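You operate a simulated robot arm through the tools that you are given. There is no shell and no other tool. Be economical: measure what you need, move in short steps, check, and stop when the job is done.

Carry out the task below with a simulated two-armed robot. There is one attempt and no reset: what you move stays moved.

## Task
Replace the loose grey end cap with the brown one, pressed home.
Fine: old cap back with the others in the grey tray; use the grey lever with the sliding tray locked in, and leave it locked, the profile in its pocket.
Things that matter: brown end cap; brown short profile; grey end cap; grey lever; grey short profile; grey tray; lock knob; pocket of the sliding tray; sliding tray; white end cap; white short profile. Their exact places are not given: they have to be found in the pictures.

It is judged by the outcome, as a careful person would: the job done as asked, and still so three seconds after it is handed in. It fails if anything else is knocked over, pushed out of place, dropped, spilled or broken. Lids that push on must go on centred and level and be pressed home; caps that screw on are set level and turned clockwise until they are tight.

## Robot
Two 7-joint arms with fingered hands on one trunk, on a carriage that runs on a rail from [0.003, 1.863] to [0, -0.017] (x, y) and turns from -229 to 103 degrees about z. Base frame: it is fixed where the carriage stands at the start and does not move with it; the origin is on the floor, on the carriage's upright axis, x ahead of it, y to its left, z up; the surface under the hand at the start is at about z = 0.84. Units: m, degrees, N and s.
The left shoulder is at the start at [0.07, 0.188, 1.223], the right one opposite. With the tool pointing down near the work surface each hand reaches from about 0.1 to 0.82 m from the robot's upright axis, wherever it stands, measured 20 degrees to its own side. Places, roughly: grey lever [0.6, -0.4, 1]; grey tray [0.7, -0.2, 0.8]; lock knob [0.6, -0.5, 0.9]; pocket of the sliding tray [0.6, -0.2, 0.9]; sliding tray [0.6, -0.2, 0.9]. Payload 4 kg a hand.
The tool frame of a hand sits at the grasp point between the pads (the TCP): z along the fingers, y along the line on which they close. The tips reach 0.026 m beyond it. Largest opening 0.132 m; the body of the gripper starts 0.073 m behind the TCP. The gripper is a hand of 4 fingers: y runs from the thumb to the fingers, the wrist lies at [0, 0, -0.224] in the tool frame.
Orientation is that of the tool frame in the base frame, as a unit quaternion [x, y, z, w]. With the fingers straight down and closing along the base's y, the tool's x points along the base's -x, its y along +y and its z along -z.

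## Interface
- The arms move only by the tool play_rows. It takes "left_rows", "right_rows" or both (then of equal length, played together; a hand with none holds still); each is a list of rows, each a list of 6 numbers: the turn, a rotation vector about the tool's x, y, z in degrees, then the shift along the tool's x, y, z in m. In form: [[wx, wy, wz, dx, dy, dz], ...]. A call has 1 to 20 rows; each row shifts and turns the commanded pose from where the row before left it, along the tool's axes as they then stand. Rows are played at 5 a second. More than 0.05 m and 8.6 degrees between two rows, and nothing of the call is played. A pose out of reach is approached as far as the arm can. The call stops where the force on the tool passes 40 N (or 10 N more than at its start, if that is more) or the arm is blocked; 0.2 s more then pass. In this call time passes only in rows, and 0.2 s behind the last. The reply holds the time, the measured pose of the TCP, the force on the tool along the base axes, the opening and the grip force, in the units named above and with some noise, with the torque about the TCP (base axes, N m) and any sound that the robot's microphone picked up.
- Cameras (640 x 400 px; columns grow to the right, rows downward): "scene" is now at [0.1267, -0.0481, 1.4438]; the picture's right is [-0.50, -0.87, 0.00], its down [-0.51, 0.30, -0.81] and it looks along [0.70, -0.40, -0.59] (base axes); focal length 280 px, centre (320, 200). "left" rides on the left gripper at [-0.073, 0.006, -0.094] in its tool frame; the picture's right is [-0.08, -1.00, 0.00], its down [0.78, -0.06, -0.62] and it looks along [0.61, -0.05, 0.79] (tool axes); focal length 230 px, centre (320, 200). "right" rides on the right gripper at [0.073, 0.006, -0.094] in its tool frame; the picture's right is [-0.08, 1.00, 0.00], its down [-0.78, -0.06, -0.62] and it looks along [-0.61, -0.05, 0.79] (tool axes); focal length 230 px, centre (320, 200).
- snapshot(camera): a new picture of that camera. No time passes.
- move_column(by): slides the trunk up (or, below 0, down) by that many m; the arms and the scene camera ride with it, the base frame stays. It gives what a move gives, with no picture.
- roll_base(legs): drives the robot by 1 to 6 legs, each [ahead, left, turn to the left] in m, m and degrees, along the robot's own axes; the way and the turn of a leg run together, so that a leg with both is an arc; at most 1.5 m and 180 degrees a leg. The arms and the cameras ride along, it lands a little off, and it stops where it bumps. It keeps to its track: a leg is cut to what the track allows. It gives what a move gives.
- curl_fingers(finger1, finger2, finger3, thumb_bend, hand): sets how far each is bent, from 0 (flat) to 1 (curled in); at 0.3 the hand is open as for a grip, at 0.7 the pads meet at the TCP. One left out holds its place. A second passes; each finger stops where it meets its share of the squeeze, and holds until it gets a number again. It is the only way to open and close the hand. It gives what a move gives, with no picture; readings hold the bend of each and the force on the fingers (four entries, about 0 where the hand has none), thumb and palm.
- turn_head(pan, tilt): turns the head with the scene camera to pan (to the left, within 86 degrees either way) and tilt (down, from -29 to 69), counted from straight ahead of the robot. It gives what a move gives.
- pixel_to_xyz(camera, pixels): for up to 12 pixels [column, row] of the newest picture of that camera ("zoom" is the newest enlarged one), the place [x, y, z] in the base frame of the surface seen there, good to about 0.002 m, but the place of the scene camera against the robot may be out by one fixed shift of up to 0.012 m in any direction. No time passes.
- close_up(camera, box): a new picture of the part [left, top, right, bottom] of that camera's present view, enlarged. No time passes.
- job_done(): hands the job in; it is judged then, once.

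Go step by step. Measure first, check grasps and placings, and put right what went wrong. The budget is 80 turns and 62 pictures, counting those below and the enlarged ones. Unless the task says otherwise, let go and move clear before handing in, and close with one line.

The tools are called after "Request:" as a command line: name --argument value ..., lists and objects as JSON in quotes. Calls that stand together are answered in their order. play_rows: Moves the arms, as the interface text tells. Its arguments: {"type":"object","properties":{"left_rows":{"type":"array","items":{"type":"array","items":{"type":"number"}}},"right_rows":{"type":"array","items":{"type":"array","items":{"type":"number"}}}},"required":[]} The other tools are called the same way: move_column (by) slides the trunk up or down; curl_fingers (finger1, finger2, finger3, thumb_bend, hand) moves the fingers one by one; roll_base (legs) drives the base; turn_head (pan, tilt) turns the head that bears the scene camera; snapshot (camera) takes a picture; pixel_to_xyz (camera, pixels) gives the place of the surface under pixels of a picture; close_up (camera, box) takes an enlarged picture of a part of a camera's view; job_done () hands the job in.

At the start:

```text
clock: 0.0
left_eef_pos: [0.6389, -0.0037, 1.1884]
left_ee_rot: [0.0, 1.0, 0.001, 0.0]
left_wrist_force: [-0.6, 0.2, -0.8]
left_ft_torque: [0.01, 0.02, 0.0]
left_width: 0.1318
left_grip_force: 0.1
left_shape: jaw
left_bend: [0.3, 0.3, 0.3, 0.3]
left_finger forces: [0.0, 0.1, 0.0, 0.0, 0.0, 0.0]
right_eef_pos: [0.4093, -0.4829, 1.2062]
right_ee_rot: [-0.001, 1.0, -0.001, 0.0]
right_wrist_force: [0.2, -0.6, 1.0]
right_ft_torque: [0.03, -0.02, 0.0]
right_width: 0.1319
right_grip_force: 0.0
right_shape: jaw
right_bend: [0.3, 0.3, 0.3, 0.3]
right_finger forces: [0.0, 0.0, 0.0, 0.0, 0.0, 0.0]
trunk travel left (down, up): [-0.7, 0.24]
robot x, y, heading: [-0.0004, -0.0027, 0.1]
head pan, tilt: [-29.9, 36.3]
```

scene: 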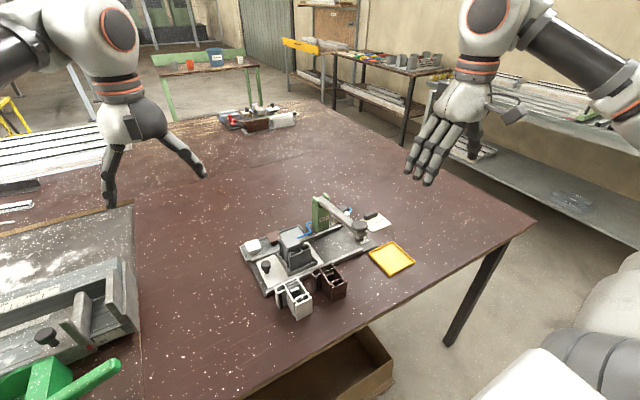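
right: 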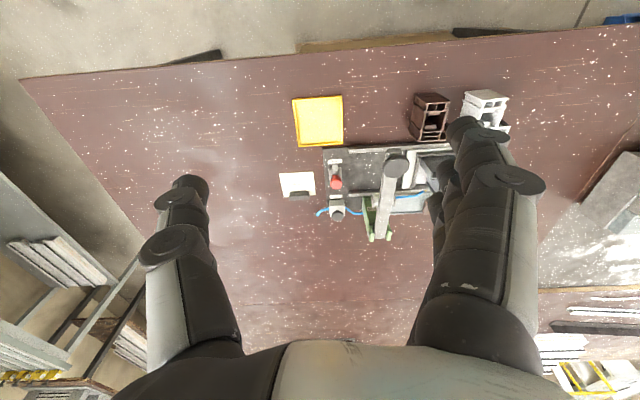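
left: 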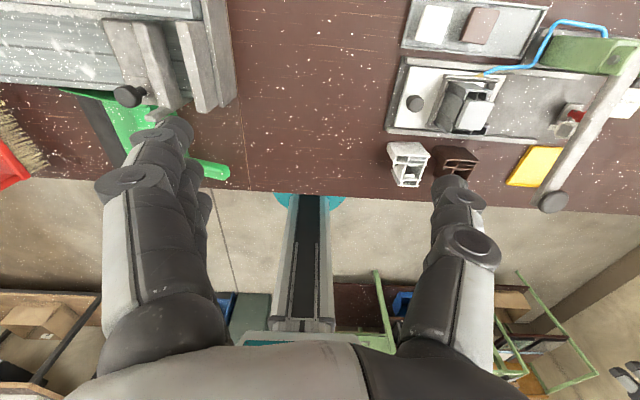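

The fixture is around scene pixels (240-390, 190-320). I'll enlarge it first.

Request:
close_up --camera "scene" --box '[230, 180, 420, 325]'

Request:
close_up --camera "left" --box '[370, 0, 640, 220]'

```text
2.76 times, centred on (325, 252) of scene
```

zoom: 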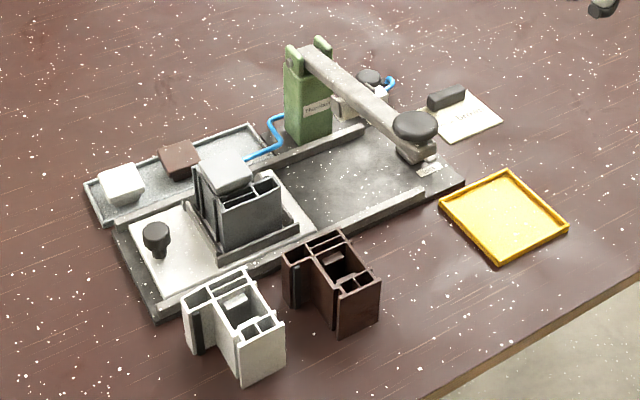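

```text
1.82 times, centred on (505, 110) of left
```

zoom: 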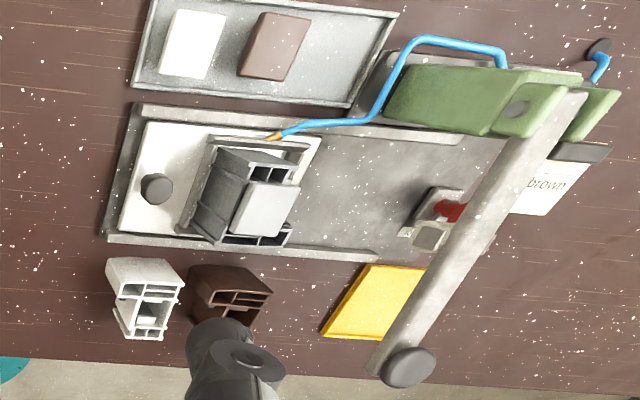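

The left view shows the grey profile with its loose cap in the sliding tray, caps in the grey tray, and the lever. I'll look closer at the lock side and measure points.

Request:
pixel_to_xyz --camera "zoom" --pixels '[[190, 45], [273, 45], [265, 208], [157, 188], [245, 165], [220, 240], [408, 368], [430, 235], [455, 205], [320, 60], [300, 170], [140, 220]]'

Request:
close_up --camera "right" --box '[270, 80, 530, 250]'

```text
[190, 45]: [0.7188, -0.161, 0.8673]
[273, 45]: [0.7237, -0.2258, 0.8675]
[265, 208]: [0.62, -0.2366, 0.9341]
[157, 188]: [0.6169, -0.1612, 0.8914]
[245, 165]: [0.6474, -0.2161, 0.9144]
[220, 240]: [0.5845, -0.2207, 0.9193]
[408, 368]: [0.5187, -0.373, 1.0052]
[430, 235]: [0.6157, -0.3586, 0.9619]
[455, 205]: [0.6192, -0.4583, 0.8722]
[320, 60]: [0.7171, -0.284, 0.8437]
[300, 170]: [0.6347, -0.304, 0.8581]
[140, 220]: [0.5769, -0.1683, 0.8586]
```

```text
2.35 times, centred on (400, 165) of right
```

zoom: 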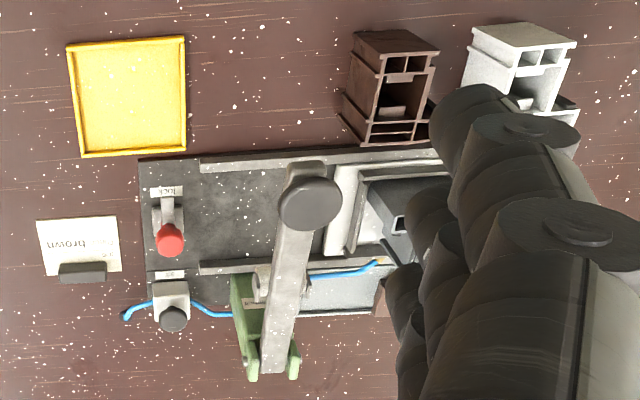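

The right view shows a red lock knob at (170,238) next to a "lock" label, and a card reading "brown". I'll measure these features and read the labels.

Request:
pixel_to_xyz --camera "zoom" --pixels '[[170, 240], [168, 205], [167, 191], [310, 200], [290, 250], [275, 350], [172, 318], [170, 290], [345, 210], [230, 200], [250, 165], [145, 165]]'

Request:
close_up --camera "right" --box '[275, 140, 365, 230]'

Request:
close_up --camera "scene" --box '[300, 185, 400, 250]'

```text
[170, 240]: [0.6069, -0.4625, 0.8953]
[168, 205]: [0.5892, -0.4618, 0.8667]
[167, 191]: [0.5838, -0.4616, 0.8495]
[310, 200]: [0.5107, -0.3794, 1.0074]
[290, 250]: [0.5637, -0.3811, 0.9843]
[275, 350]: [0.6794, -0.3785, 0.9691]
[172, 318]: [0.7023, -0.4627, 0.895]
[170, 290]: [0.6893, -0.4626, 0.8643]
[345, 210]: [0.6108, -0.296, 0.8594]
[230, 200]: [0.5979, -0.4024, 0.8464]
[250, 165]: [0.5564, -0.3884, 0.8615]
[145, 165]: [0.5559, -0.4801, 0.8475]
```

```text
4.44 times, centred on (320, 185) of right
```

zoom: 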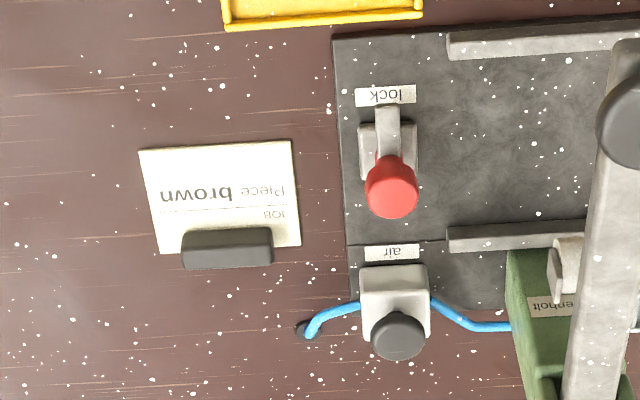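

```text
6.15 times, centred on (350, 218) of scene
```

zoom: 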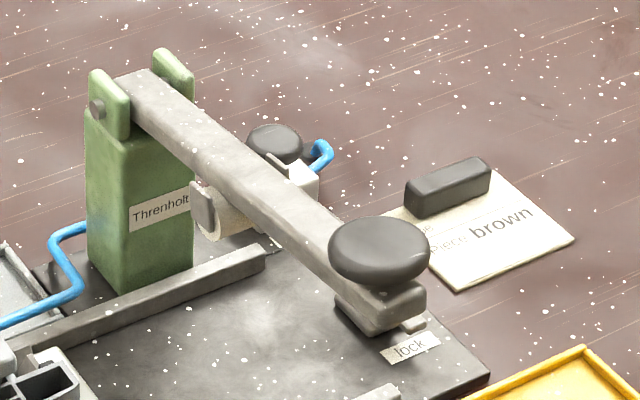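

The card reads "Piece brown", and the red lock lever needs a nearer look. I'll move the left hand over for a closer view of profile and caps, and look at the lock from the right hand.

Request:
play_rows --left_rows '[[0, 0, 0, 0, -0.03, 0.02], [0, 0, 0, 0, -0.03, 0.02], [0, 0, 0, 0, -0.03, 0.02], [0, 0, 0, 0, -0.03, 0.01]]' --right_rows '[[0, 0, 0, 0, -0.03, 0.02], [0, 0, 0, 0, -0.03, 0.03], [0, 0, 0, 0, -0.03, 0.03], [0, 0, 0, 0, 0, 0.02]]'

Request:
snapshot --camera "left"

Request:
snapshot --camera "right"

```text
clock: 1.0
left_eef_pos: [0.6395, -0.1254, 1.1182]
left_ee_rot: [0.0, 1.0, 0.001, 0.001]
left_wrist_force: [-0.4, -0.6, 0.7]
left_ft_torque: [0.0, -0.03, 0.01]
left_width: 0.1319
left_grip_force: 0.0
left_shape: jaw
left_bend: [0.3, 0.3, 0.3, 0.3]
left_finger forces: [0.0, 0.1, 0.1, 0.1, 0.0, 0.0]
right_eef_pos: [0.4085, -0.5754, 1.1055]
right_ee_rot: [0.0, 1.0, 0.001, 0.0]
right_wrist_force: [-0.4, 0.0, -0.4]
right_ft_torque: [0.04, -0.02, 0.0]
right_width: 0.132
right_grip_force: 0.0
right_shape: jaw
right_bend: [0.3, 0.3, 0.3, 0.3]
right_finger forces: [0.1, 0.0, 0.0, 0.0, 0.1, 0.0]
trunk travel left (down, up): [-0.7, 0.24]
robot x, y, heading: [0.0026, -0.0002, 0.1]
head pan, tilt: [-29.9, 36.3]
```

```text
53 pictures are left
```

left: 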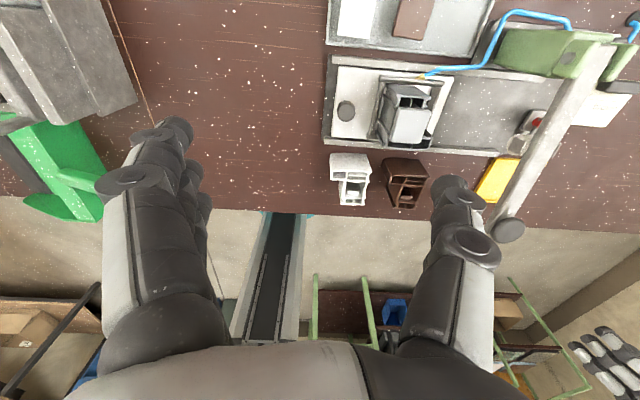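

```text
52 pictures are left
```

right: 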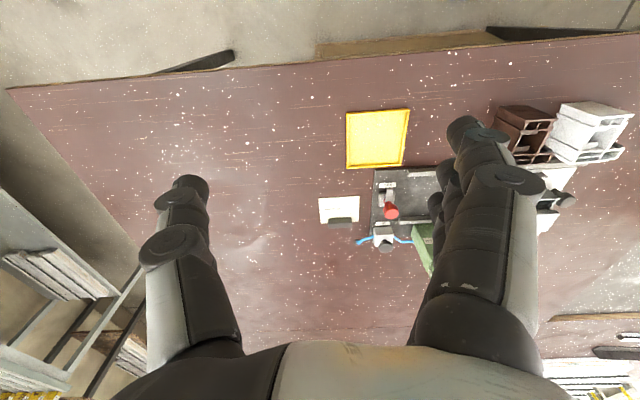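

I'll enlarge both views around the profile/caps and the lock.

Request:
close_up --camera "left" --box '[320, 0, 460, 90]'

Request:
close_up --camera "left" --box '[320, 60, 460, 150]'

Request:
close_up --camera "right" --box '[350, 160, 440, 255]'

```text
4.44 times, centred on (390, 45) of left
```

zoom: 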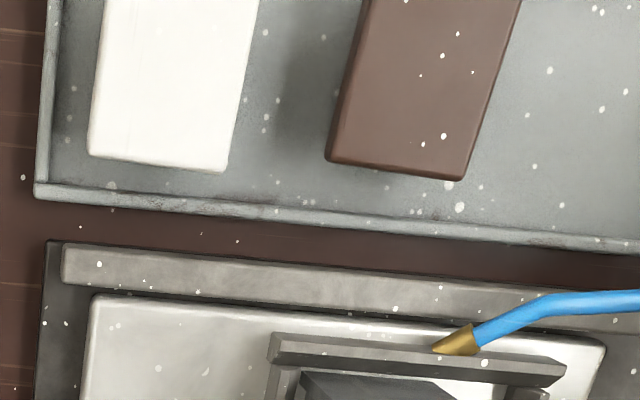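

```text
4.44 times, centred on (390, 105) of left
```

zoom: 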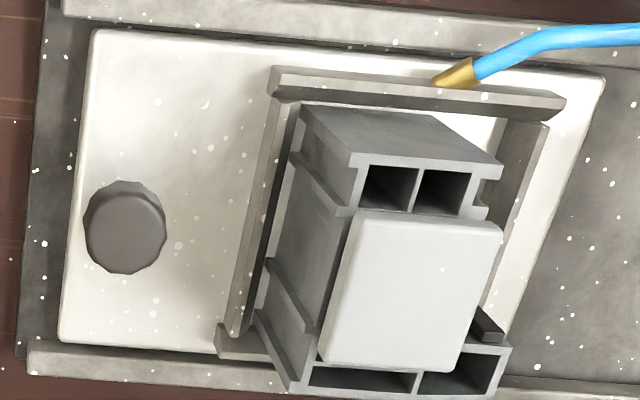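

```text
4.21 times, centred on (395, 208) of right
```

zoom: 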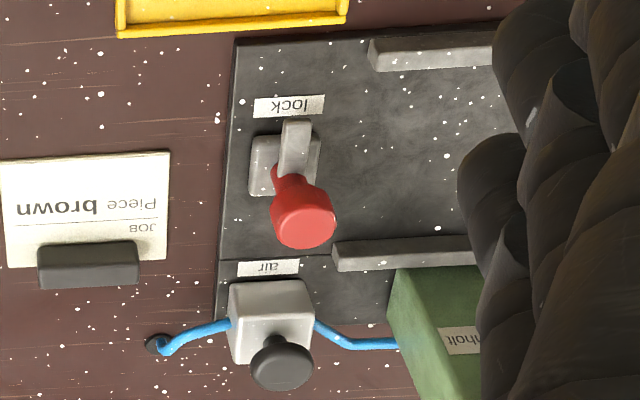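

Measuring the lock geometry in this zoom, to see how it moves.

Request:
pixel_to_xyz --camera "zoom" --pixels '[[297, 124], [296, 145], [296, 170], [285, 172], [285, 190], [305, 200], [303, 225], [280, 215], [258, 180], [312, 180], [295, 106], [280, 365]]'

Request:
close_up --camera "left" --box '[500, 80, 590, 160]'

```text
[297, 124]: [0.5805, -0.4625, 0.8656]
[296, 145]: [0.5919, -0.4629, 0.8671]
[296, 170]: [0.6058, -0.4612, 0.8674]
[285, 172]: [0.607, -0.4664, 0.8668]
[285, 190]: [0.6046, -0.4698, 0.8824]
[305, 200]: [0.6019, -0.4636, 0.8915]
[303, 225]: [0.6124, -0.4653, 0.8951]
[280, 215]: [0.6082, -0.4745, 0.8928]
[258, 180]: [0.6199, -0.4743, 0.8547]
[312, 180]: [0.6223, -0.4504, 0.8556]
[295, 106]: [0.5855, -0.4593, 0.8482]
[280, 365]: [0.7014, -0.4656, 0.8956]
```

```text
5.00 times, centred on (545, 120) of left
```

zoom: 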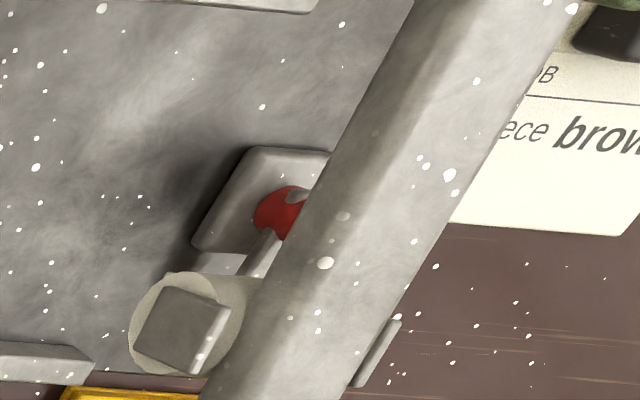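

The lock is a vertical red knob at (0.608,-0.463) with an arm at z 0.866 pointing to -x. Now the exact geometry of the cap, profile, and caps in the tray from the left picture.

Request:
pixel_to_xyz --camera "left" --pixels '[[401, 109], [429, 112.5], [392, 140], [416, 142], [414, 125], [391, 96], [428, 99], [402, 147.5], [360, 88], [444, 85], [350, 105], [345, 90]]'

Request:
pixel_to_xyz --camera "left" --pixels '[[393.5, 35], [421, 38.5], [401, 8], [430, 8], [341, 34], [369, 37], [378, 30], [440, 30], [400, 50], [420, 75.5], [337, 40], [440, 100]]'

```text
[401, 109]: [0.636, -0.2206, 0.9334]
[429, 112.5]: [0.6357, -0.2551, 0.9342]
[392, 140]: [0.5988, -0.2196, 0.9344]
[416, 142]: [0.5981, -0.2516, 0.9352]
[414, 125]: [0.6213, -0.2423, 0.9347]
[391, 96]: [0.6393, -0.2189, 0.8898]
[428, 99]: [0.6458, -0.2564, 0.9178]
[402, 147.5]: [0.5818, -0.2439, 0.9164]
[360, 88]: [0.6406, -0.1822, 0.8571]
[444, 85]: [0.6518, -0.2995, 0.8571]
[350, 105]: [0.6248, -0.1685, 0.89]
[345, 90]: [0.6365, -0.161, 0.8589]
```

```text
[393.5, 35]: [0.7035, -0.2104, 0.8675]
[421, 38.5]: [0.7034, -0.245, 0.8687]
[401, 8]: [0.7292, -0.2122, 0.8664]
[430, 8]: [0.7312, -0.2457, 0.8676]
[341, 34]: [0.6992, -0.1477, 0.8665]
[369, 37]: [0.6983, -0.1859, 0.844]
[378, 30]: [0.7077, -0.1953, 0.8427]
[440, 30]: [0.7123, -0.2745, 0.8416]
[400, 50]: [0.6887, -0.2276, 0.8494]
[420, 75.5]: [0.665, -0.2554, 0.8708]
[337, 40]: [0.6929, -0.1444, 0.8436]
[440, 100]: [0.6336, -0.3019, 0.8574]
```

The grey cap is about 0.042 × 0.036 m, centred at (0.617,-0.237) with its top at 0.9345. The profile top is 0.917, and tray caps are 0.025 tall. I'll check the tray's free end, then move the left hand clear and bring the right hand above the cap.

Request:
pixel_to_xyz --camera "left" --pixels '[[472, 20], [460, 48], [485, 15], [477, 50], [500, 45], [500, 60], [536, 145], [545, 140], [560, 100], [531, 120], [425, 77], [450, 10]]'

Request:
play_rows --left_rows '[[0, 0, 0, 0, 0.04, -0.02], [0, 0, 0, 0, 0.04, -0.02], [0, 0, 0, 0, 0.04, -0.01], [0, 0, 0, 0, 0.04, 0], [0, 0, 0, 0, 0.02, 0], [0, 0, 0, 0, 0, 0], [0, 0, 0, 0, 0, 0], [0, 0, 0, 0, 0, 0], [0, 0, 0, 0, 0, 0], [0, 0, 0, 0, 0, 0], [0, 0, 0, 0, 0, 0], [0, 0, 0, 0, 0, 0]]' --right_rows '[[0, 0, 0, 0, 0, -0.03], [0, 0, 0, 0, 0, -0.005], [0, 0, 0, -0.0208, 0.0338, 0], [0, 0, 0, -0.0208, 0.0338, 0], [0, 0, 0, -0.0208, 0.0338, 0], [0, 0, 0, -0.0208, 0.0338, 0], [0, 0, 0, -0.0208, 0.0338, 0], [0, 0, 0, -0.0208, 0.0338, 0], [0, 0, 0, -0.0208, 0.0338, 0], [0, 0, 0, -0.0208, 0.0338, 0], [0, 0, 0, -0.0208, 0.0338, 0], [0, 0, 0, -0.0208, 0.0338, 0]]'

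Request:
curl_fingers --hand "right" --finger1 0.48 --finger2 0.48 --finger3 0.48 --thumb_bend 0.48

Request:
snapshot --camera "left"

Request:
snapshot --camera "right"

```text
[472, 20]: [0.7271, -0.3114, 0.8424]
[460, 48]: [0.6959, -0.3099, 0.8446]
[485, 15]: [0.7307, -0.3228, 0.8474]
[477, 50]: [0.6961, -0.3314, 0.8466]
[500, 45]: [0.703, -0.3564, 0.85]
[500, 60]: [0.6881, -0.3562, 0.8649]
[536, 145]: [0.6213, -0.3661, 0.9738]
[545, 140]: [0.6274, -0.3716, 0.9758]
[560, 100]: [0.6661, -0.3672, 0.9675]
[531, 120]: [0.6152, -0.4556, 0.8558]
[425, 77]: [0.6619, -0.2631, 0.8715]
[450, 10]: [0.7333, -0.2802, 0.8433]
```

```text
clock: 3.6
left_eef_pos: [0.6383, 0.0591, 1.168]
left_ee_rot: [0.0, 1.0, -0.001, 0.0]
left_wrist_force: [0.1, 0.3, 0.2]
left_ft_torque: [-0.04, -0.01, -0.02]
left_width: 0.132
left_grip_force: 0.1
left_shape: jaw
left_bend: [0.3, 0.3, 0.3, 0.3]
left_finger forces: [0.0, 0.0, 0.0, 0.1, 0.0, 0.1]
right_eef_pos: [0.6185, -0.231, 1.1426]
right_ee_rot: [-0.001, 1.0, -0.001, 0.001]
right_wrist_force: [0.0, -0.1, -0.6]
right_ft_torque: [-0.03, 0.0, 0.01]
right_width: 0.1318
right_grip_force: 0.0
right_shape: jaw
right_bend: [0.3, 0.3, 0.3, 0.3]
right_finger forces: [0.0, 0.0, 0.0, 0.1, 0.0, 0.0]
trunk travel left (down, up): [-0.7, 0.24]
robot x, y, heading: [-0.0015, -0.0033, 0.0]
head pan, tilt: [-29.9, 36.3]
```

```text
clock: 4.6
left_eef_pos: [0.6392, 0.0578, 1.1691]
left_ee_rot: [-0.001, 1.0, 0.0, 0.0]
left_wrist_force: [0.0, -0.2, -0.4]
left_ft_torque: [-0.01, 0.0, 0.0]
left_width: 0.1319
left_grip_force: 0.1
left_shape: jaw
left_bend: [0.3, 0.3, 0.3, 0.3]
left_finger forces: [0.0, 0.1, 0.0, 0.0, 0.0, 0.0]
right_eef_pos: [0.618, -0.2342, 1.1417]
right_ee_rot: [0.0, 1.0, 0.0, 0.0]
right_wrist_force: [1.0, 0.2, -0.1]
right_ft_torque: [-0.01, -0.02, -0.01]
right_width: 0.0779
right_grip_force: 0.1
right_shape: fingers
right_bend: [0.48, 0.48, 0.48, 0.48]
right_finger forces: [0.0, 0.0, 0.0, 0.1, 0.0, 0.0]
trunk travel left (down, up): [-0.7, 0.24]
robot x, y, heading: [0.0012, -0.0015, -0.0]
head pan, tilt: [-29.9, 36.3]
```

```text
47 pictures are left
```

left: 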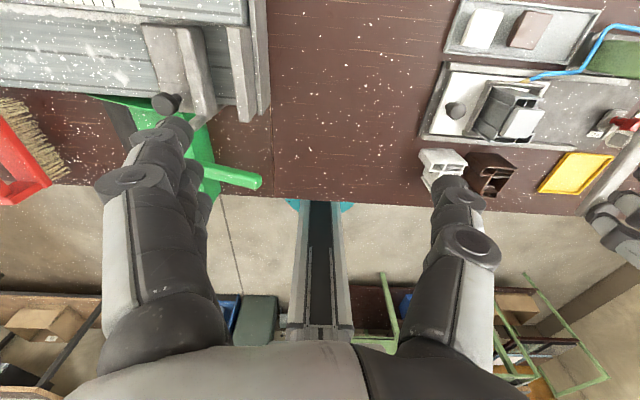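

```text
46 pictures are left
```

right: 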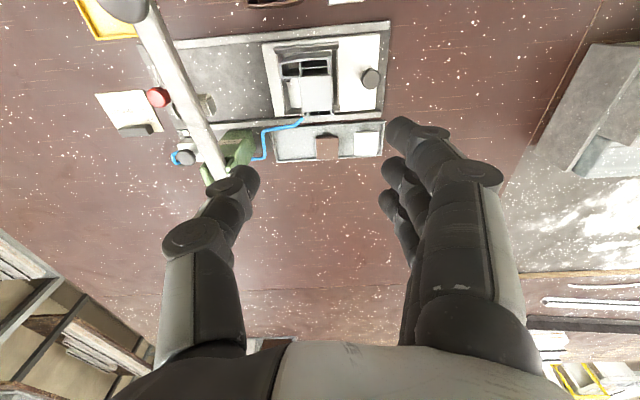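

The right hand is above the cap, which I see at (315,90). I'll enlarge to get its exact edges from this camera.

Request:
close_up --camera "right" --box '[250, 20, 400, 165]'

```text
2.76 times, centred on (325, 92) of right
```

zoom: 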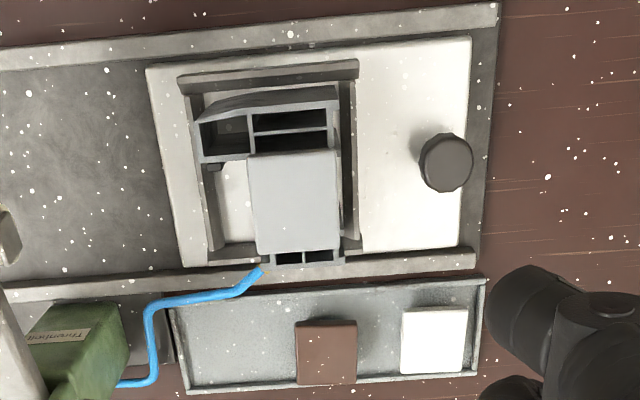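

Measuring the cap corners, the brown cap's, and the tray from this zoom.

Request:
pixel_to_xyz --camera "zoom" --pixels '[[252, 160], [334, 153], [337, 245], [260, 251], [299, 325], [353, 323], [354, 381], [300, 381], [405, 311], [245, 130], [300, 260], [185, 380]]'

```text
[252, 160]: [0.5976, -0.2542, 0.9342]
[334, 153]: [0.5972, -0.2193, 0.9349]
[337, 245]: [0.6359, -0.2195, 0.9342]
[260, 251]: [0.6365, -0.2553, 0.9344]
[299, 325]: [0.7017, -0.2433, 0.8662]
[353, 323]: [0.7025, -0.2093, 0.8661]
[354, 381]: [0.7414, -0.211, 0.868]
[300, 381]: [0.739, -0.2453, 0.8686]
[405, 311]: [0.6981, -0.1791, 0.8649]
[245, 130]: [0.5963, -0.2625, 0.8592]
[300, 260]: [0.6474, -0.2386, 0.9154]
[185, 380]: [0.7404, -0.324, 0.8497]
```

The cap centre is (0.617,-0.237) and the brown cap's is (0.721,-0.227). I'll descend to just above grasp height, keeping the tips above the profile top, and check.

Request:
play_rows --right_rows '[[0, 0, 0, 0.0005, -0.002, 0.04], [0, 0, 0, 0, 0, 0.04], [0, 0, 0, 0, 0, 0.04], [0, 0, 0, 0, 0, 0.04], [0, 0, 0, 0, 0, 0.02], [0, 0, 0, 0, 0, 0.008]]'

Request:
close_up --camera "left" --box '[420, 60, 580, 160]'

Request:
close_up --camera "right" --box '[220, 70, 440, 230]'

```text
clock: 6.0
left_eef_pos: [0.6393, 0.057, 1.1689]
left_ee_rot: [0.001, 1.0, 0.0, 0.0]
left_wrist_force: [0.0, -0.3, 0.8]
left_ft_torque: [-0.02, 0.02, 0.0]
left_width: 0.1318
left_grip_force: 0.1
left_shape: jaw
left_bend: [0.3, 0.3, 0.3, 0.3]
left_finger forces: [0.0, 0.0, 0.1, 0.0, 0.0, 0.1]
right_eef_pos: [0.6178, -0.2374, 0.9525]
right_ee_rot: [0.0, 1.0, 0.001, 0.001]
right_wrist_force: [0.0, 0.2, 0.2]
right_ft_torque: [-0.03, 0.0, 0.02]
right_width: 0.078
right_grip_force: 0.0
right_shape: fingers
right_bend: [0.48, 0.48, 0.48, 0.48]
right_finger forces: [0.0, 0.0, 0.0, 0.0, 0.0, 0.0]
trunk travel left (down, up): [-0.7, 0.24]
robot x, y, heading: [0.0004, -0.0012, -0.2]
head pan, tilt: [-29.9, 36.3]
```

```text
4.00 times, centred on (500, 110) of left
```

zoom: 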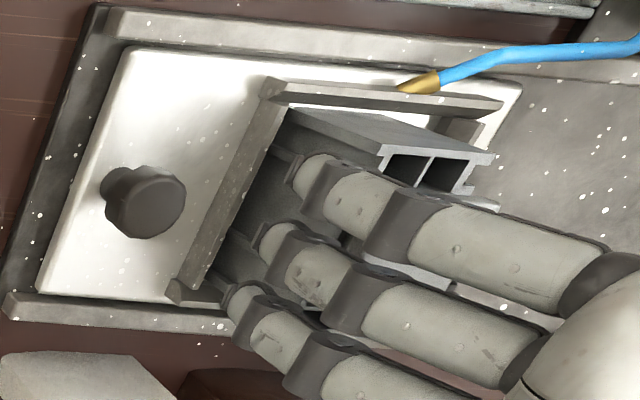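

```text
2.50 times, centred on (330, 150) of right
```

zoom: 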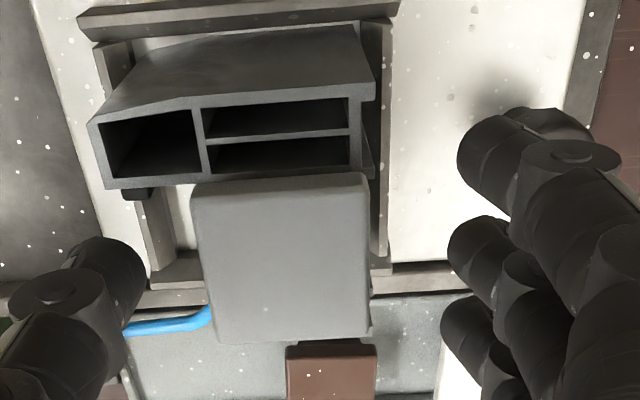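

The fingers straddle the cap with free clearance. I'll lower 4 mm and close.

Request:
play_rows --right_rows '[[0, 0, 0, 0, 0, 0.004]]'

Request:
curl_fingers --hand "right" --finger1 0.62 --finger2 0.62 --finger3 0.62 --thumb_bend 0.62

Request:
close_up --camera "right" --box '[220, 70, 440, 230]'

```text
clock: 6.4
left_eef_pos: [0.639, 0.0567, 1.1681]
left_ee_rot: [-0.001, 1.0, 0.0, 0.0]
left_wrist_force: [0.1, 0.5, -0.3]
left_ft_torque: [-0.03, 0.04, 0.0]
left_width: 0.1321
left_grip_force: 0.0
left_shape: jaw
left_bend: [0.3, 0.3, 0.3, 0.3]
left_finger forces: [0.0, 0.0, 0.0, 0.0, 0.0, 0.0]
right_eef_pos: [0.6168, -0.2359, 0.9502]
right_ee_rot: [0.0, 1.0, -0.001, -0.001]
right_wrist_force: [0.7, 0.9, 0.4]
right_ft_torque: [0.04, 0.0, 0.0]
right_width: 0.0779
right_grip_force: 0.1
right_shape: fingers
right_bend: [0.48, 0.48, 0.48, 0.48]
right_finger forces: [0.0, 0.1, 0.0, 0.0, 0.0, 0.1]
trunk travel left (down, up): [-0.7, 0.24]
robot x, y, heading: [0.0007, 0.0021, 0.1]
head pan, tilt: [-29.9, 36.3]
```

```text
clock: 7.4
left_eef_pos: [0.6394, 0.0569, 1.1683]
left_ee_rot: [0.001, 1.0, 0.0, 0.0]
left_wrist_force: [-0.4, -0.6, 1.0]
left_ft_torque: [-0.04, 0.02, 0.0]
left_width: 0.1317
left_grip_force: 0.0
left_shape: jaw
left_bend: [0.3, 0.3, 0.3, 0.3]
left_finger forces: [0.0, 0.0, 0.0, 0.0, 0.0, 0.1]
right_eef_pos: [0.6164, -0.2366, 0.9499]
right_ee_rot: [0.0, 1.0, 0.0, 0.0]
right_wrist_force: [0.4, -0.3, -0.3]
right_ft_torque: [0.0, 0.04, 0.04]
right_width: 0.0428
right_grip_force: 5.1
right_shape: fingers
right_bend: [0.6, 0.59, 0.6, 0.6]
right_finger forces: [1.7, 1.7, 1.4, 0.1, 4.9, 0.0]
trunk travel left (down, up): [-0.7, 0.24]
robot x, y, heading: [-0.0003, -0.004, -0.1]
head pan, tilt: [-29.9, 36.3]
```

```text
2.50 times, centred on (330, 150) of right
```

zoom: 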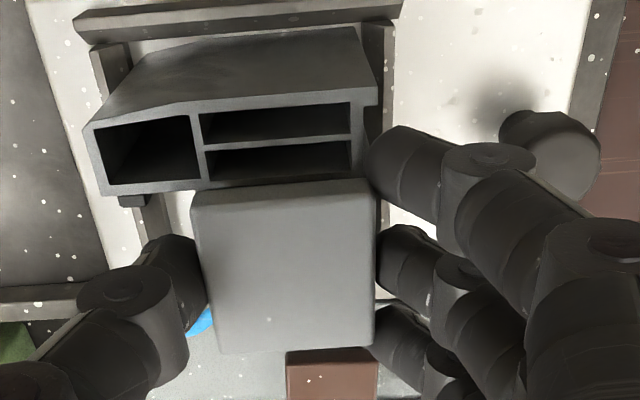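

All fingers contact (grip 5 N). I'll firm up a little and lift.

Request:
curl_fingers --hand "right" --finger1 0.65 --finger2 0.65 --finger3 0.65 --thumb_bend 0.65

Request:
play_rows --right_rows '[[0, 0, 0, 0, 0, -0.005], [0, 0, 0, 0, 0, -0.01], [0, 0, 0, 0, 0, -0.02], [0, 0, 0, 0, 0, -0.02], [0, 0, 0, 0, 0, -0.02]]'

Request:
close_up --camera "left" --box '[420, 0, 640, 160]'

Request:
close_up --camera "right" --box '[220, 50, 440, 230]'

```text
clock: 8.4
left_eef_pos: [0.6385, 0.0572, 1.1685]
left_ee_rot: [0.0, 1.0, 0.0, 0.0]
left_wrist_force: [-0.4, -0.2, 0.8]
left_ft_torque: [-0.01, 0.0, 0.02]
left_width: 0.1321
left_grip_force: 0.0
left_shape: jaw
left_bend: [0.3, 0.3, 0.3, 0.3]
left_finger forces: [0.0, 0.1, 0.1, 0.1, 0.1, 0.1]
right_eef_pos: [0.6176, -0.2363, 0.949]
right_ee_rot: [0.0, 1.0, -0.001, -0.001]
right_wrist_force: [-0.7, 0.7, -0.4]
right_ft_torque: [-0.02, 0.0, -0.01]
right_width: 0.0415
right_grip_force: 9.1
right_shape: fingers
right_bend: [0.61, 0.6, 0.61, 0.61]
right_finger forces: [3.2, 3.3, 3.0, 0.0, 9.4, 0.0]
trunk travel left (down, up): [-0.7, 0.24]
robot x, y, heading: [0.0056, 0.0036, 0.1]
head pan, tilt: [-29.9, 36.3]
```

```text
clock: 9.6
left_eef_pos: [0.6384, 0.0574, 1.168]
left_ee_rot: [0.0, 1.0, 0.0, 0.0]
left_wrist_force: [-0.7, -0.4, 0.2]
left_ft_torque: [-0.02, 0.01, 0.0]
left_width: 0.1318
left_grip_force: 0.0
left_shape: jaw
left_bend: [0.3, 0.3, 0.3, 0.3]
left_finger forces: [0.0, 0.0, 0.1, 0.0, 0.0, 0.1]
right_eef_pos: [0.6164, -0.2375, 1.0235]
right_ee_rot: [0.0, 1.0, 0.0, 0.0]
right_wrist_force: [0.2, -0.2, -0.4]
right_ft_torque: [0.04, -0.01, 0.0]
right_width: 0.0419
right_grip_force: 9.5
right_shape: fingers
right_bend: [0.61, 0.6, 0.61, 0.61]
right_finger forces: [3.2, 3.2, 2.9, 0.1, 9.3, 0.0]
trunk travel left (down, up): [-0.7, 0.24]
robot x, y, heading: [-0.0027, -0.0014, -0.0]
head pan, tilt: [-29.9, 36.3]
```

```text
2.50 times, centred on (530, 80) of left
```

zoom: 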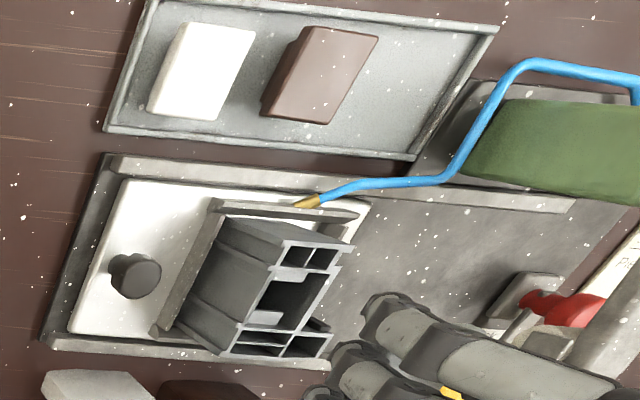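

```text
2.22 times, centred on (330, 140) of right
```

zoom: 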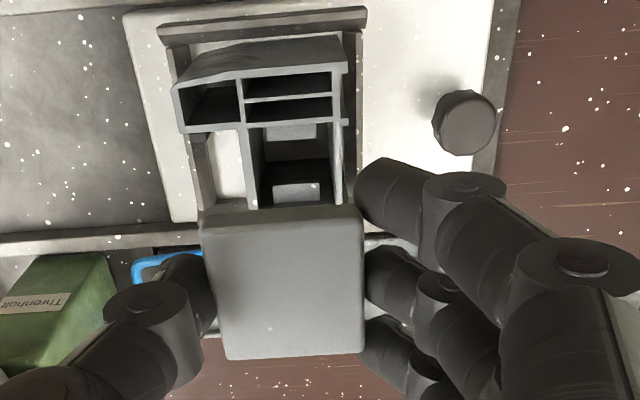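

The cap came off level and the profile stayed. Now I'll check the green post's extent before going to the tray's free end.

Request:
pixel_to_xyz --camera "zoom" --pixels '[[100, 270], [105, 300], [50, 300], [30, 260], [243, 170], [338, 165], [290, 123], [257, 160], [334, 158], [110, 335], [205, 100], [60, 270]]'

Request:
close_up --camera "scene" --box '[220, 170, 420, 300]'

```text
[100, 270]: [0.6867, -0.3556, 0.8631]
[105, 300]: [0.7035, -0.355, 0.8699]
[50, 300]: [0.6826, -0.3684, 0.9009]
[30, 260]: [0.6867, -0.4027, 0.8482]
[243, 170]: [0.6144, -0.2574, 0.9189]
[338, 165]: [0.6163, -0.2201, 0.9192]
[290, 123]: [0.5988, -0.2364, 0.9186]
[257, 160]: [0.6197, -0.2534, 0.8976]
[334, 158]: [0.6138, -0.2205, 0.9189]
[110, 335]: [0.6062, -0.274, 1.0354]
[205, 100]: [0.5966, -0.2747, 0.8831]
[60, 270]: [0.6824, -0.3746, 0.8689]
```

```text
3.08 times, centred on (320, 235) of scene
```

zoom: 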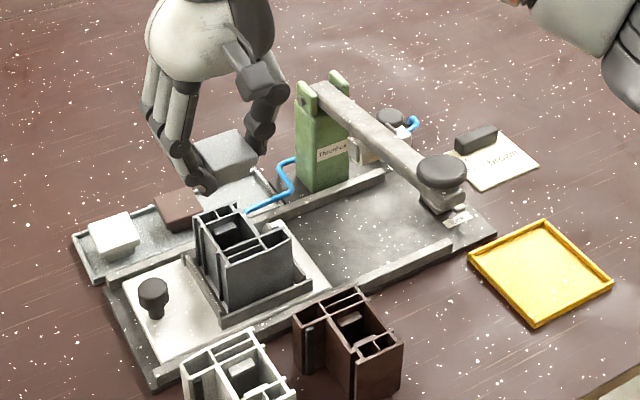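

Post's +y face is at y=-0.355. I need the hose position before choosing where to set the grey cap.

Request:
pixel_to_xyz --camera "zoom" --pixels '[[250, 210], [268, 204], [287, 194], [291, 185], [287, 175], [284, 165], [293, 160], [200, 235], [232, 265], [270, 190], [250, 170], [300, 190]]'

Request:
close_up --camera "left" --box '[520, 0, 640, 80]'

```text
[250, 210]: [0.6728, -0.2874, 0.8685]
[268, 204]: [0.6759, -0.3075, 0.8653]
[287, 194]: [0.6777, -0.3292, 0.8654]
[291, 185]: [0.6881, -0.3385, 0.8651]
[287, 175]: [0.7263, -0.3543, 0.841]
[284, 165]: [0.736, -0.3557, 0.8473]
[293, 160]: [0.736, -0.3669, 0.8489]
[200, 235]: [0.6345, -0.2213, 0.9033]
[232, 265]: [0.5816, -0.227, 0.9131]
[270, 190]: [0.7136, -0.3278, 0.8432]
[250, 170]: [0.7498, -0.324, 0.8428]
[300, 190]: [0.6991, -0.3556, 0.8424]
```

```text
5.00 times, centred on (580, 40) of left
```

zoom: 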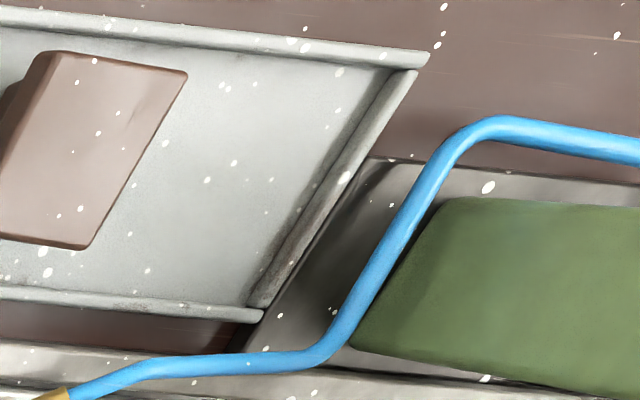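

The hose stays outside the tray (y<-0.33 or x<0.68). Placing at y=-0.282 keeps about 9 mm to the post and 16 mm to the brown cap. I'll move over and descend partway, then check.

Request:
play_rows --right_rows '[[0, 0, 0, -0.0261, -0.0113, 0], [0, 0, 0, -0.0261, -0.0113, 0], [0, 0, 0, -0.0261, -0.0113, 0], [0, 0, 0, -0.0262, -0.0112, 0], [0, 0, 0, 0, 0, 0.04], [0, 0, 0, 0, 0, 0.04], [0, 0, 0, 0, 0, 0.04], [0, 0, 0, 0, 0, 0.005]]'

Request:
close_up --camera "left" --box '[480, 0, 640, 100]'

Request:
close_up --camera "right" --box '[200, 50, 440, 240]'

```text
clock: 11.4
left_eef_pos: [0.6383, 0.0576, 1.1681]
left_ee_rot: [0.0, 1.0, 0.0, 0.0]
left_wrist_force: [-0.7, 0.6, 0.6]
left_ft_torque: [-0.01, 0.01, -0.01]
left_width: 0.1317
left_grip_force: 0.1
left_shape: jaw
left_bend: [0.3, 0.3, 0.3, 0.3]
left_finger forces: [0.0, 0.0, 0.0, 0.0, 0.1, 0.0]
right_eef_pos: [0.7212, -0.2804, 0.9003]
right_ee_rot: [0.0, 1.0, 0.0, 0.0]
right_wrist_force: [-0.5, 0.0, 0.3]
right_ft_torque: [-0.03, 0.0, 0.0]
right_width: 0.0415
right_grip_force: 9.8
right_shape: fingers
right_bend: [0.61, 0.61, 0.61, 0.61]
right_finger forces: [3.2, 3.3, 3.0, 0.2, 9.2, 0.1]
trunk travel left (down, up): [-0.7, 0.24]
robot x, y, heading: [-0.0009, -0.0031, 0.0]
head pan, tilt: [-29.9, 36.3]
```

```text
4.00 times, centred on (560, 50) of left
```

zoom: 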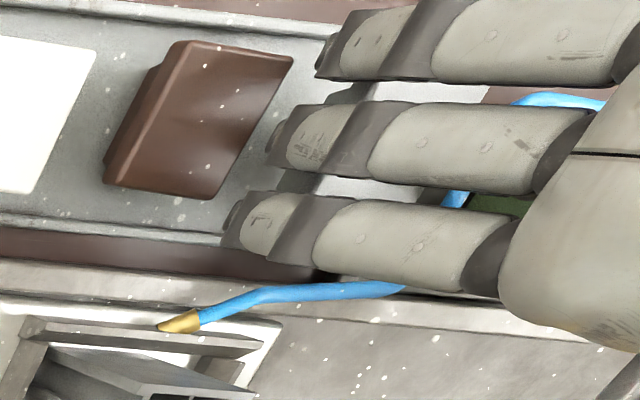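

```text
2.11 times, centred on (320, 145) of right
```

zoom: 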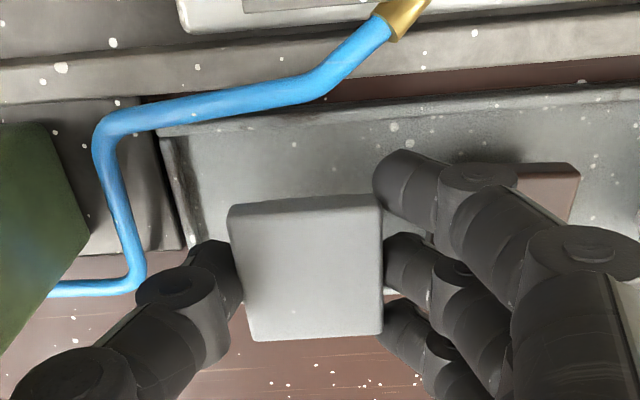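

Clear of post, hose and the brown cap. I'll lower to the tray floor with a force watch.

Request:
play_rows --right_rows '[[0, 0, 0, 0, 0, 0.01], [0, 0, 0, 0, 0, 0.005], [0, 0, 0, 0, 0, 0.001]]'

Request:
close_up --camera "left" --box '[480, 0, 640, 100]'

```text
clock: 12.2
left_eef_pos: [0.6383, 0.0579, 1.1681]
left_ee_rot: [0.0, 1.0, -0.001, 0.0]
left_wrist_force: [0.0, 0.7, 0.4]
left_ft_torque: [0.0, 0.01, 0.02]
left_width: 0.132
left_grip_force: 0.0
left_shape: jaw
left_bend: [0.3, 0.3, 0.3, 0.3]
left_finger forces: [0.0, 0.1, 0.0, 0.1, 0.0, 0.0]
right_eef_pos: [0.7206, -0.282, 0.883]
right_ee_rot: [0.0, 1.0, 0.0, 0.0]
right_wrist_force: [0.2, -0.7, -0.1]
right_ft_torque: [0.0, -0.02, -0.02]
right_width: 0.0416
right_grip_force: 8.9
right_shape: fingers
right_bend: [0.61, 0.61, 0.61, 0.61]
right_finger forces: [3.2, 3.6, 3.0, 0.1, 9.3, 0.1]
trunk travel left (down, up): [-0.7, 0.24]
robot x, y, heading: [0.002, 0.0013, -0.1]
head pan, tilt: [-29.9, 36.3]
```

```text
4.00 times, centred on (560, 50) of left
```

zoom: 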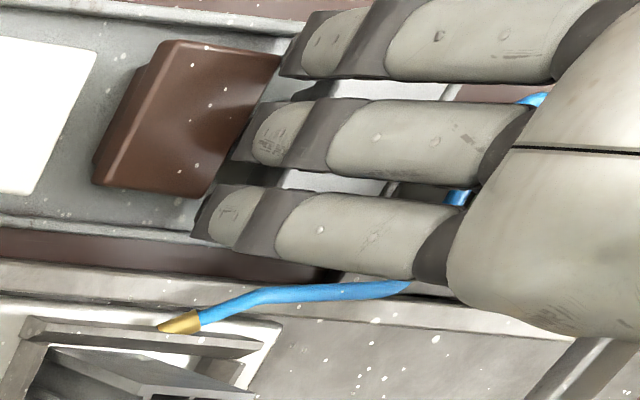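

No contact yet at TCP z 0.883. I'll go down in 1 mm steps until contact.

Request:
play_rows --right_rows '[[0, 0, 0, 0, 0, 0.001], [0, 0, 0, 0, 0, 0.001], [0, 0, 0, 0, 0, 0]]'

```text
clock: 13.0
left_eef_pos: [0.6379, 0.0569, 1.1684]
left_ee_rot: [0.0, 1.0, 0.0, 0.0]
left_wrist_force: [0.8, 0.8, 0.4]
left_ft_torque: [-0.01, -0.03, -0.01]
left_width: 0.1321
left_grip_force: 0.1
left_shape: jaw
left_bend: [0.3, 0.3, 0.3, 0.3]
left_finger forces: [0.0, 0.1, 0.0, 0.1, 0.0, 0.1]
right_eef_pos: [0.7215, -0.281, 0.8823]
right_ee_rot: [0.0, 1.0, 0.0, 0.0]
right_wrist_force: [-1.5, 0.1, -0.8]
right_ft_torque: [-0.03, -0.03, -0.04]
right_width: 0.0416
right_grip_force: 9.4
right_shape: fingers
right_bend: [0.61, 0.61, 0.61, 0.61]
right_finger forces: [3.2, 3.4, 3.0, 0.0, 9.3, 0.1]
trunk travel left (down, up): [-0.7, 0.24]
robot x, y, heading: [-0.0016, -0.0004, 0.0]
head pan, tilt: [-29.9, 36.3]
```

Request:
play_rows --right_rows '[[0, 0, 0, 0, 0, 0.0015], [0, 0, 0, 0, 0, 0.001], [0, 0, 0, 0, 0, 0]]'

```text
clock: 13.8
left_eef_pos: [0.6379, 0.0583, 1.1693]
left_ee_rot: [-0.001, 1.0, 0.0, 0.001]
left_wrist_force: [0.1, 0.7, -0.2]
left_ft_torque: [-0.05, -0.01, -0.01]
left_width: 0.132
left_grip_force: 0.2
left_shape: jaw
left_bend: [0.3, 0.3, 0.3, 0.3]
left_finger forces: [0.1, 0.1, 0.1, 0.0, 0.1, 0.0]
right_eef_pos: [0.7214, -0.2808, 0.8807]
right_ee_rot: [0.0, 1.0, 0.0, 0.001]
right_wrist_force: [2.0, -0.7, 10.3]
right_ft_torque: [0.08, -0.23, 0.01]
right_width: 0.0416
right_grip_force: 12.8
right_shape: fingers
right_bend: [0.61, 0.61, 0.62, 0.61]
right_finger forces: [3.0, 3.8, 9.0, 0.0, 10.3, 0.0]
trunk travel left (down, up): [-0.7, 0.24]
robot x, y, heading: [-0.0017, 0.0015, 0.1]
head pan, tilt: [-29.9, 36.3]
```

Contact (10 N up). I'll back off 1 mm, open slightly, and rise.

Request:
play_rows --right_rows '[[0, 0, 0, 0, 0, -0.0015]]'

Request:
curl_fingers --hand "right" --finger1 0.58 --finger2 0.58 --finger3 0.58 --thumb_bend 0.58

Request:
play_rows --right_rows '[[0, 0, 0, 0, 0, -0.01], [0, 0, 0, 0, 0, -0.02], [0, 0, 0, 0, 0, -0.04], [0, 0, 0, 0, 0, -0.04], [0, 0, 0, 0.02, 0.025, -0.02], [0, 0, 0, 0, 0.029, 0]]'

Request:
close_up --camera "right" --box '[180, 20, 440, 200]'

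Request:
close_up --camera "left" --box '[420, 0, 640, 150]'

```text
clock: 14.2
left_eef_pos: [0.638, 0.0575, 1.1677]
left_ee_rot: [0.0, 1.0, 0.0, 0.0]
left_wrist_force: [-0.8, -0.6, -0.3]
left_ft_torque: [0.01, -0.04, -0.01]
left_width: 0.1318
left_grip_force: 0.1
left_shape: jaw
left_bend: [0.3, 0.3, 0.3, 0.3]
left_finger forces: [0.0, 0.0, 0.0, 0.0, 0.0, 0.0]
right_eef_pos: [0.7216, -0.28, 0.8821]
right_ee_rot: [-0.001, 1.0, 0.0, 0.0]
right_wrist_force: [2.8, 0.8, 4.9]
right_ft_torque: [0.04, -0.11, 0.03]
right_width: 0.0414
right_grip_force: 11.1
right_shape: fingers
right_bend: [0.61, 0.61, 0.62, 0.61]
right_finger forces: [3.2, 3.4, 6.4, 0.0, 9.8, 0.1]
trunk travel left (down, up): [-0.7, 0.24]
robot x, y, heading: [0.0009, 0.0005, -0.2]
head pan, tilt: [-29.9, 36.3]
```

```text
clock: 15.2
left_eef_pos: [0.6387, 0.0569, 1.1683]
left_ee_rot: [0.0, 1.0, 0.0, 0.001]
left_wrist_force: [0.4, 0.2, -0.1]
left_ft_torque: [0.01, -0.01, 0.01]
left_width: 0.1317
left_grip_force: 0.1
left_shape: jaw
left_bend: [0.3, 0.3, 0.3, 0.3]
left_finger forces: [0.0, 0.0, 0.1, 0.0, 0.1, 0.1]
right_eef_pos: [0.7218, -0.2821, 0.8808]
right_ee_rot: [0.0, 1.0, 0.0, 0.0]
right_wrist_force: [-4.5, -0.9, -0.9]
right_ft_torque: [-0.03, 0.13, 0.12]
right_width: 0.0484
right_grip_force: 2.0
right_shape: fingers
right_bend: [0.57, 0.57, 0.57, 0.57]
right_finger forces: [0.0, 0.1, 4.1, 0.0, 0.0, 0.0]
trunk travel left (down, up): [-0.7, 0.24]
robot x, y, heading: [0.0015, 0.0016, -0.1]
head pan, tilt: [-29.9, 36.3]
```

```text
clock: 16.6
left_eef_pos: [0.6398, 0.0587, 1.1681]
left_ee_rot: [0.001, 1.0, -0.001, 0.0]
left_wrist_force: [0.2, -0.4, -0.2]
left_ft_torque: [-0.04, -0.02, -0.01]
left_width: 0.1322
left_grip_force: 0.1
left_shape: jaw
left_bend: [0.3, 0.3, 0.3, 0.3]
left_finger forces: [0.0, 0.0, 0.0, 0.0, 0.0, 0.1]
right_eef_pos: [0.7016, -0.2277, 1.0109]
right_ee_rot: [0.0, 1.0, 0.0, -0.002]
right_wrist_force: [0.6, 0.5, -0.1]
right_ft_torque: [-0.03, 0.0, 0.0]
right_width: 0.048
right_grip_force: 0.1
right_shape: fingers
right_bend: [0.57, 0.57, 0.57, 0.57]
right_finger forces: [0.1, 0.1, 0.1, 0.0, 0.1, 0.1]
trunk travel left (down, up): [-0.7, 0.24]
robot x, y, heading: [-0.0013, -0.0024, -0.1]
head pan, tilt: [-29.9, 36.3]
```

```text
2.22 times, centred on (310, 110) of right
```

zoom: 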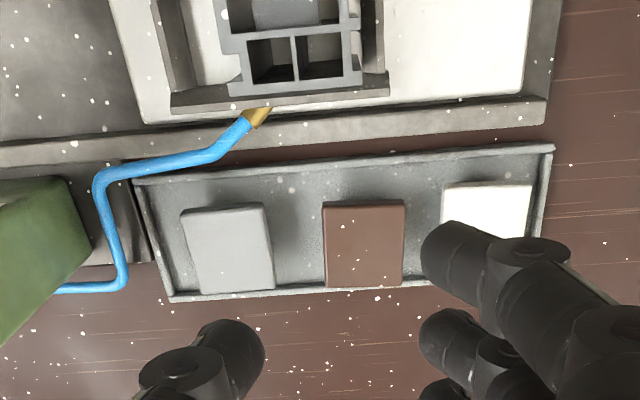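

```text
2.67 times, centred on (530, 75) of left
```

zoom: 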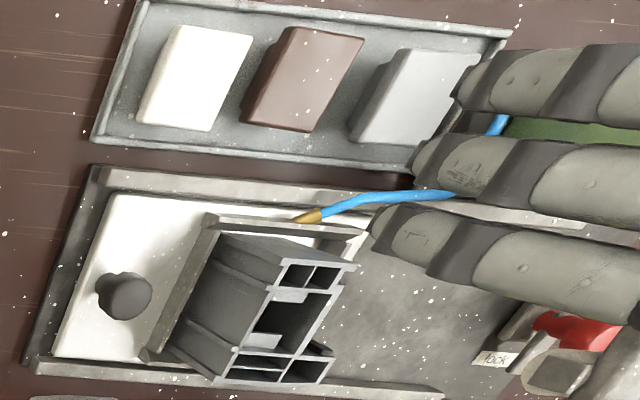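

The grey cap lies in the tray next to the brown one. I'll check it is flat and measure the brown cap and cavity rim.

Request:
pixel_to_xyz --camera "left" --pixels '[[440, 20]]'

Request:
close_up --camera "right" --box '[230, 90, 400, 160]'

Request:
pixel_to_xyz --camera "zoom" --pixels '[[60, 90], [160, 80], [180, 240], [80, 255], [310, 70], [450, 70], [310, 235], [450, 230], [545, 50], [240, 250], [240, 120], [500, 120]]'

```text
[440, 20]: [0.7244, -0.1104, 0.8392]
```

```text
3.76 times, centred on (315, 125) of right
```

zoom: 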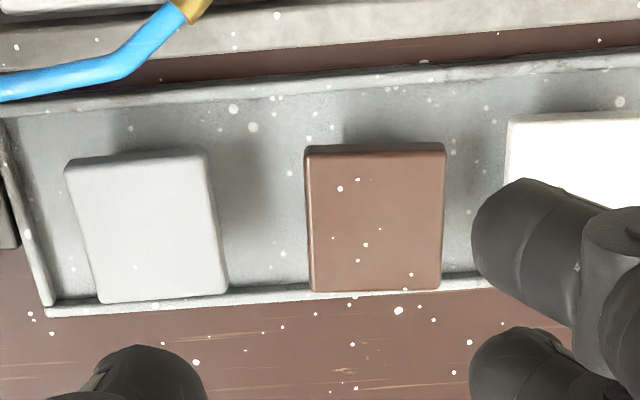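

```text
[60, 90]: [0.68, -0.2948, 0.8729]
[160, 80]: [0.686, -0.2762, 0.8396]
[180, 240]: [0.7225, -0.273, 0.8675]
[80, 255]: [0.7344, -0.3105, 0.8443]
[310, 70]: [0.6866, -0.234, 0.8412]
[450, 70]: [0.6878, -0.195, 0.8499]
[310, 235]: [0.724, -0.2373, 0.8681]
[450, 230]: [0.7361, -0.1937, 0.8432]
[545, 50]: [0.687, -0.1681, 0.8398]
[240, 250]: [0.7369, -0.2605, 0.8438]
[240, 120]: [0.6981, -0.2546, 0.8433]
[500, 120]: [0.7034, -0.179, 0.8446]
```

Now the actual corner pixels of grey (68–227, 152–300) and brown (306–443, 145–292).

Request:
pixel_to_xyz --camera "zoom" --pixels '[[74, 170], [200, 158], [220, 284], [104, 293], [311, 152], [438, 150], [436, 284], [318, 285], [512, 122], [150, 220], [376, 220]]'

Request:
close_up --camera "left" --box '[475, 75, 555, 155]'

Request:
pixel_to_xyz --camera "left" --pixels '[[510, 100]]'

```text
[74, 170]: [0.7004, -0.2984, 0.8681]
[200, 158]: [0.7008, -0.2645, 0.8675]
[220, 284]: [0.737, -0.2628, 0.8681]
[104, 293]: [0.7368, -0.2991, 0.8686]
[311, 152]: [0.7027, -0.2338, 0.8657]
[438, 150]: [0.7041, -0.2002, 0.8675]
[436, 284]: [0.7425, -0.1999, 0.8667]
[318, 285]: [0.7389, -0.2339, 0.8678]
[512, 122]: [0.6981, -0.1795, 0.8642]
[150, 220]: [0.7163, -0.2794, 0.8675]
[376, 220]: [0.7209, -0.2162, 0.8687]
```

```text
5.00 times, centred on (515, 115) of left
```

zoom: 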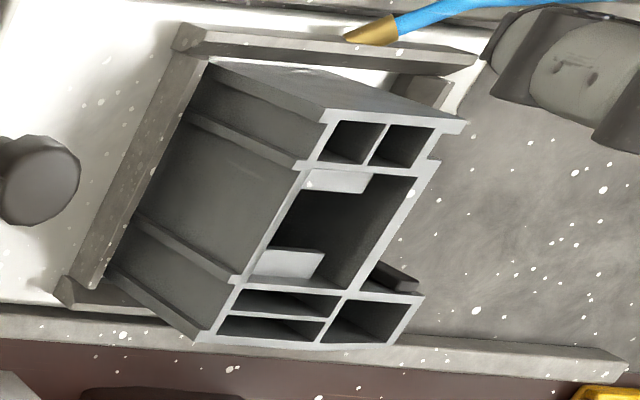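

```text
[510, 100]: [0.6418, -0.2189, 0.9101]
```

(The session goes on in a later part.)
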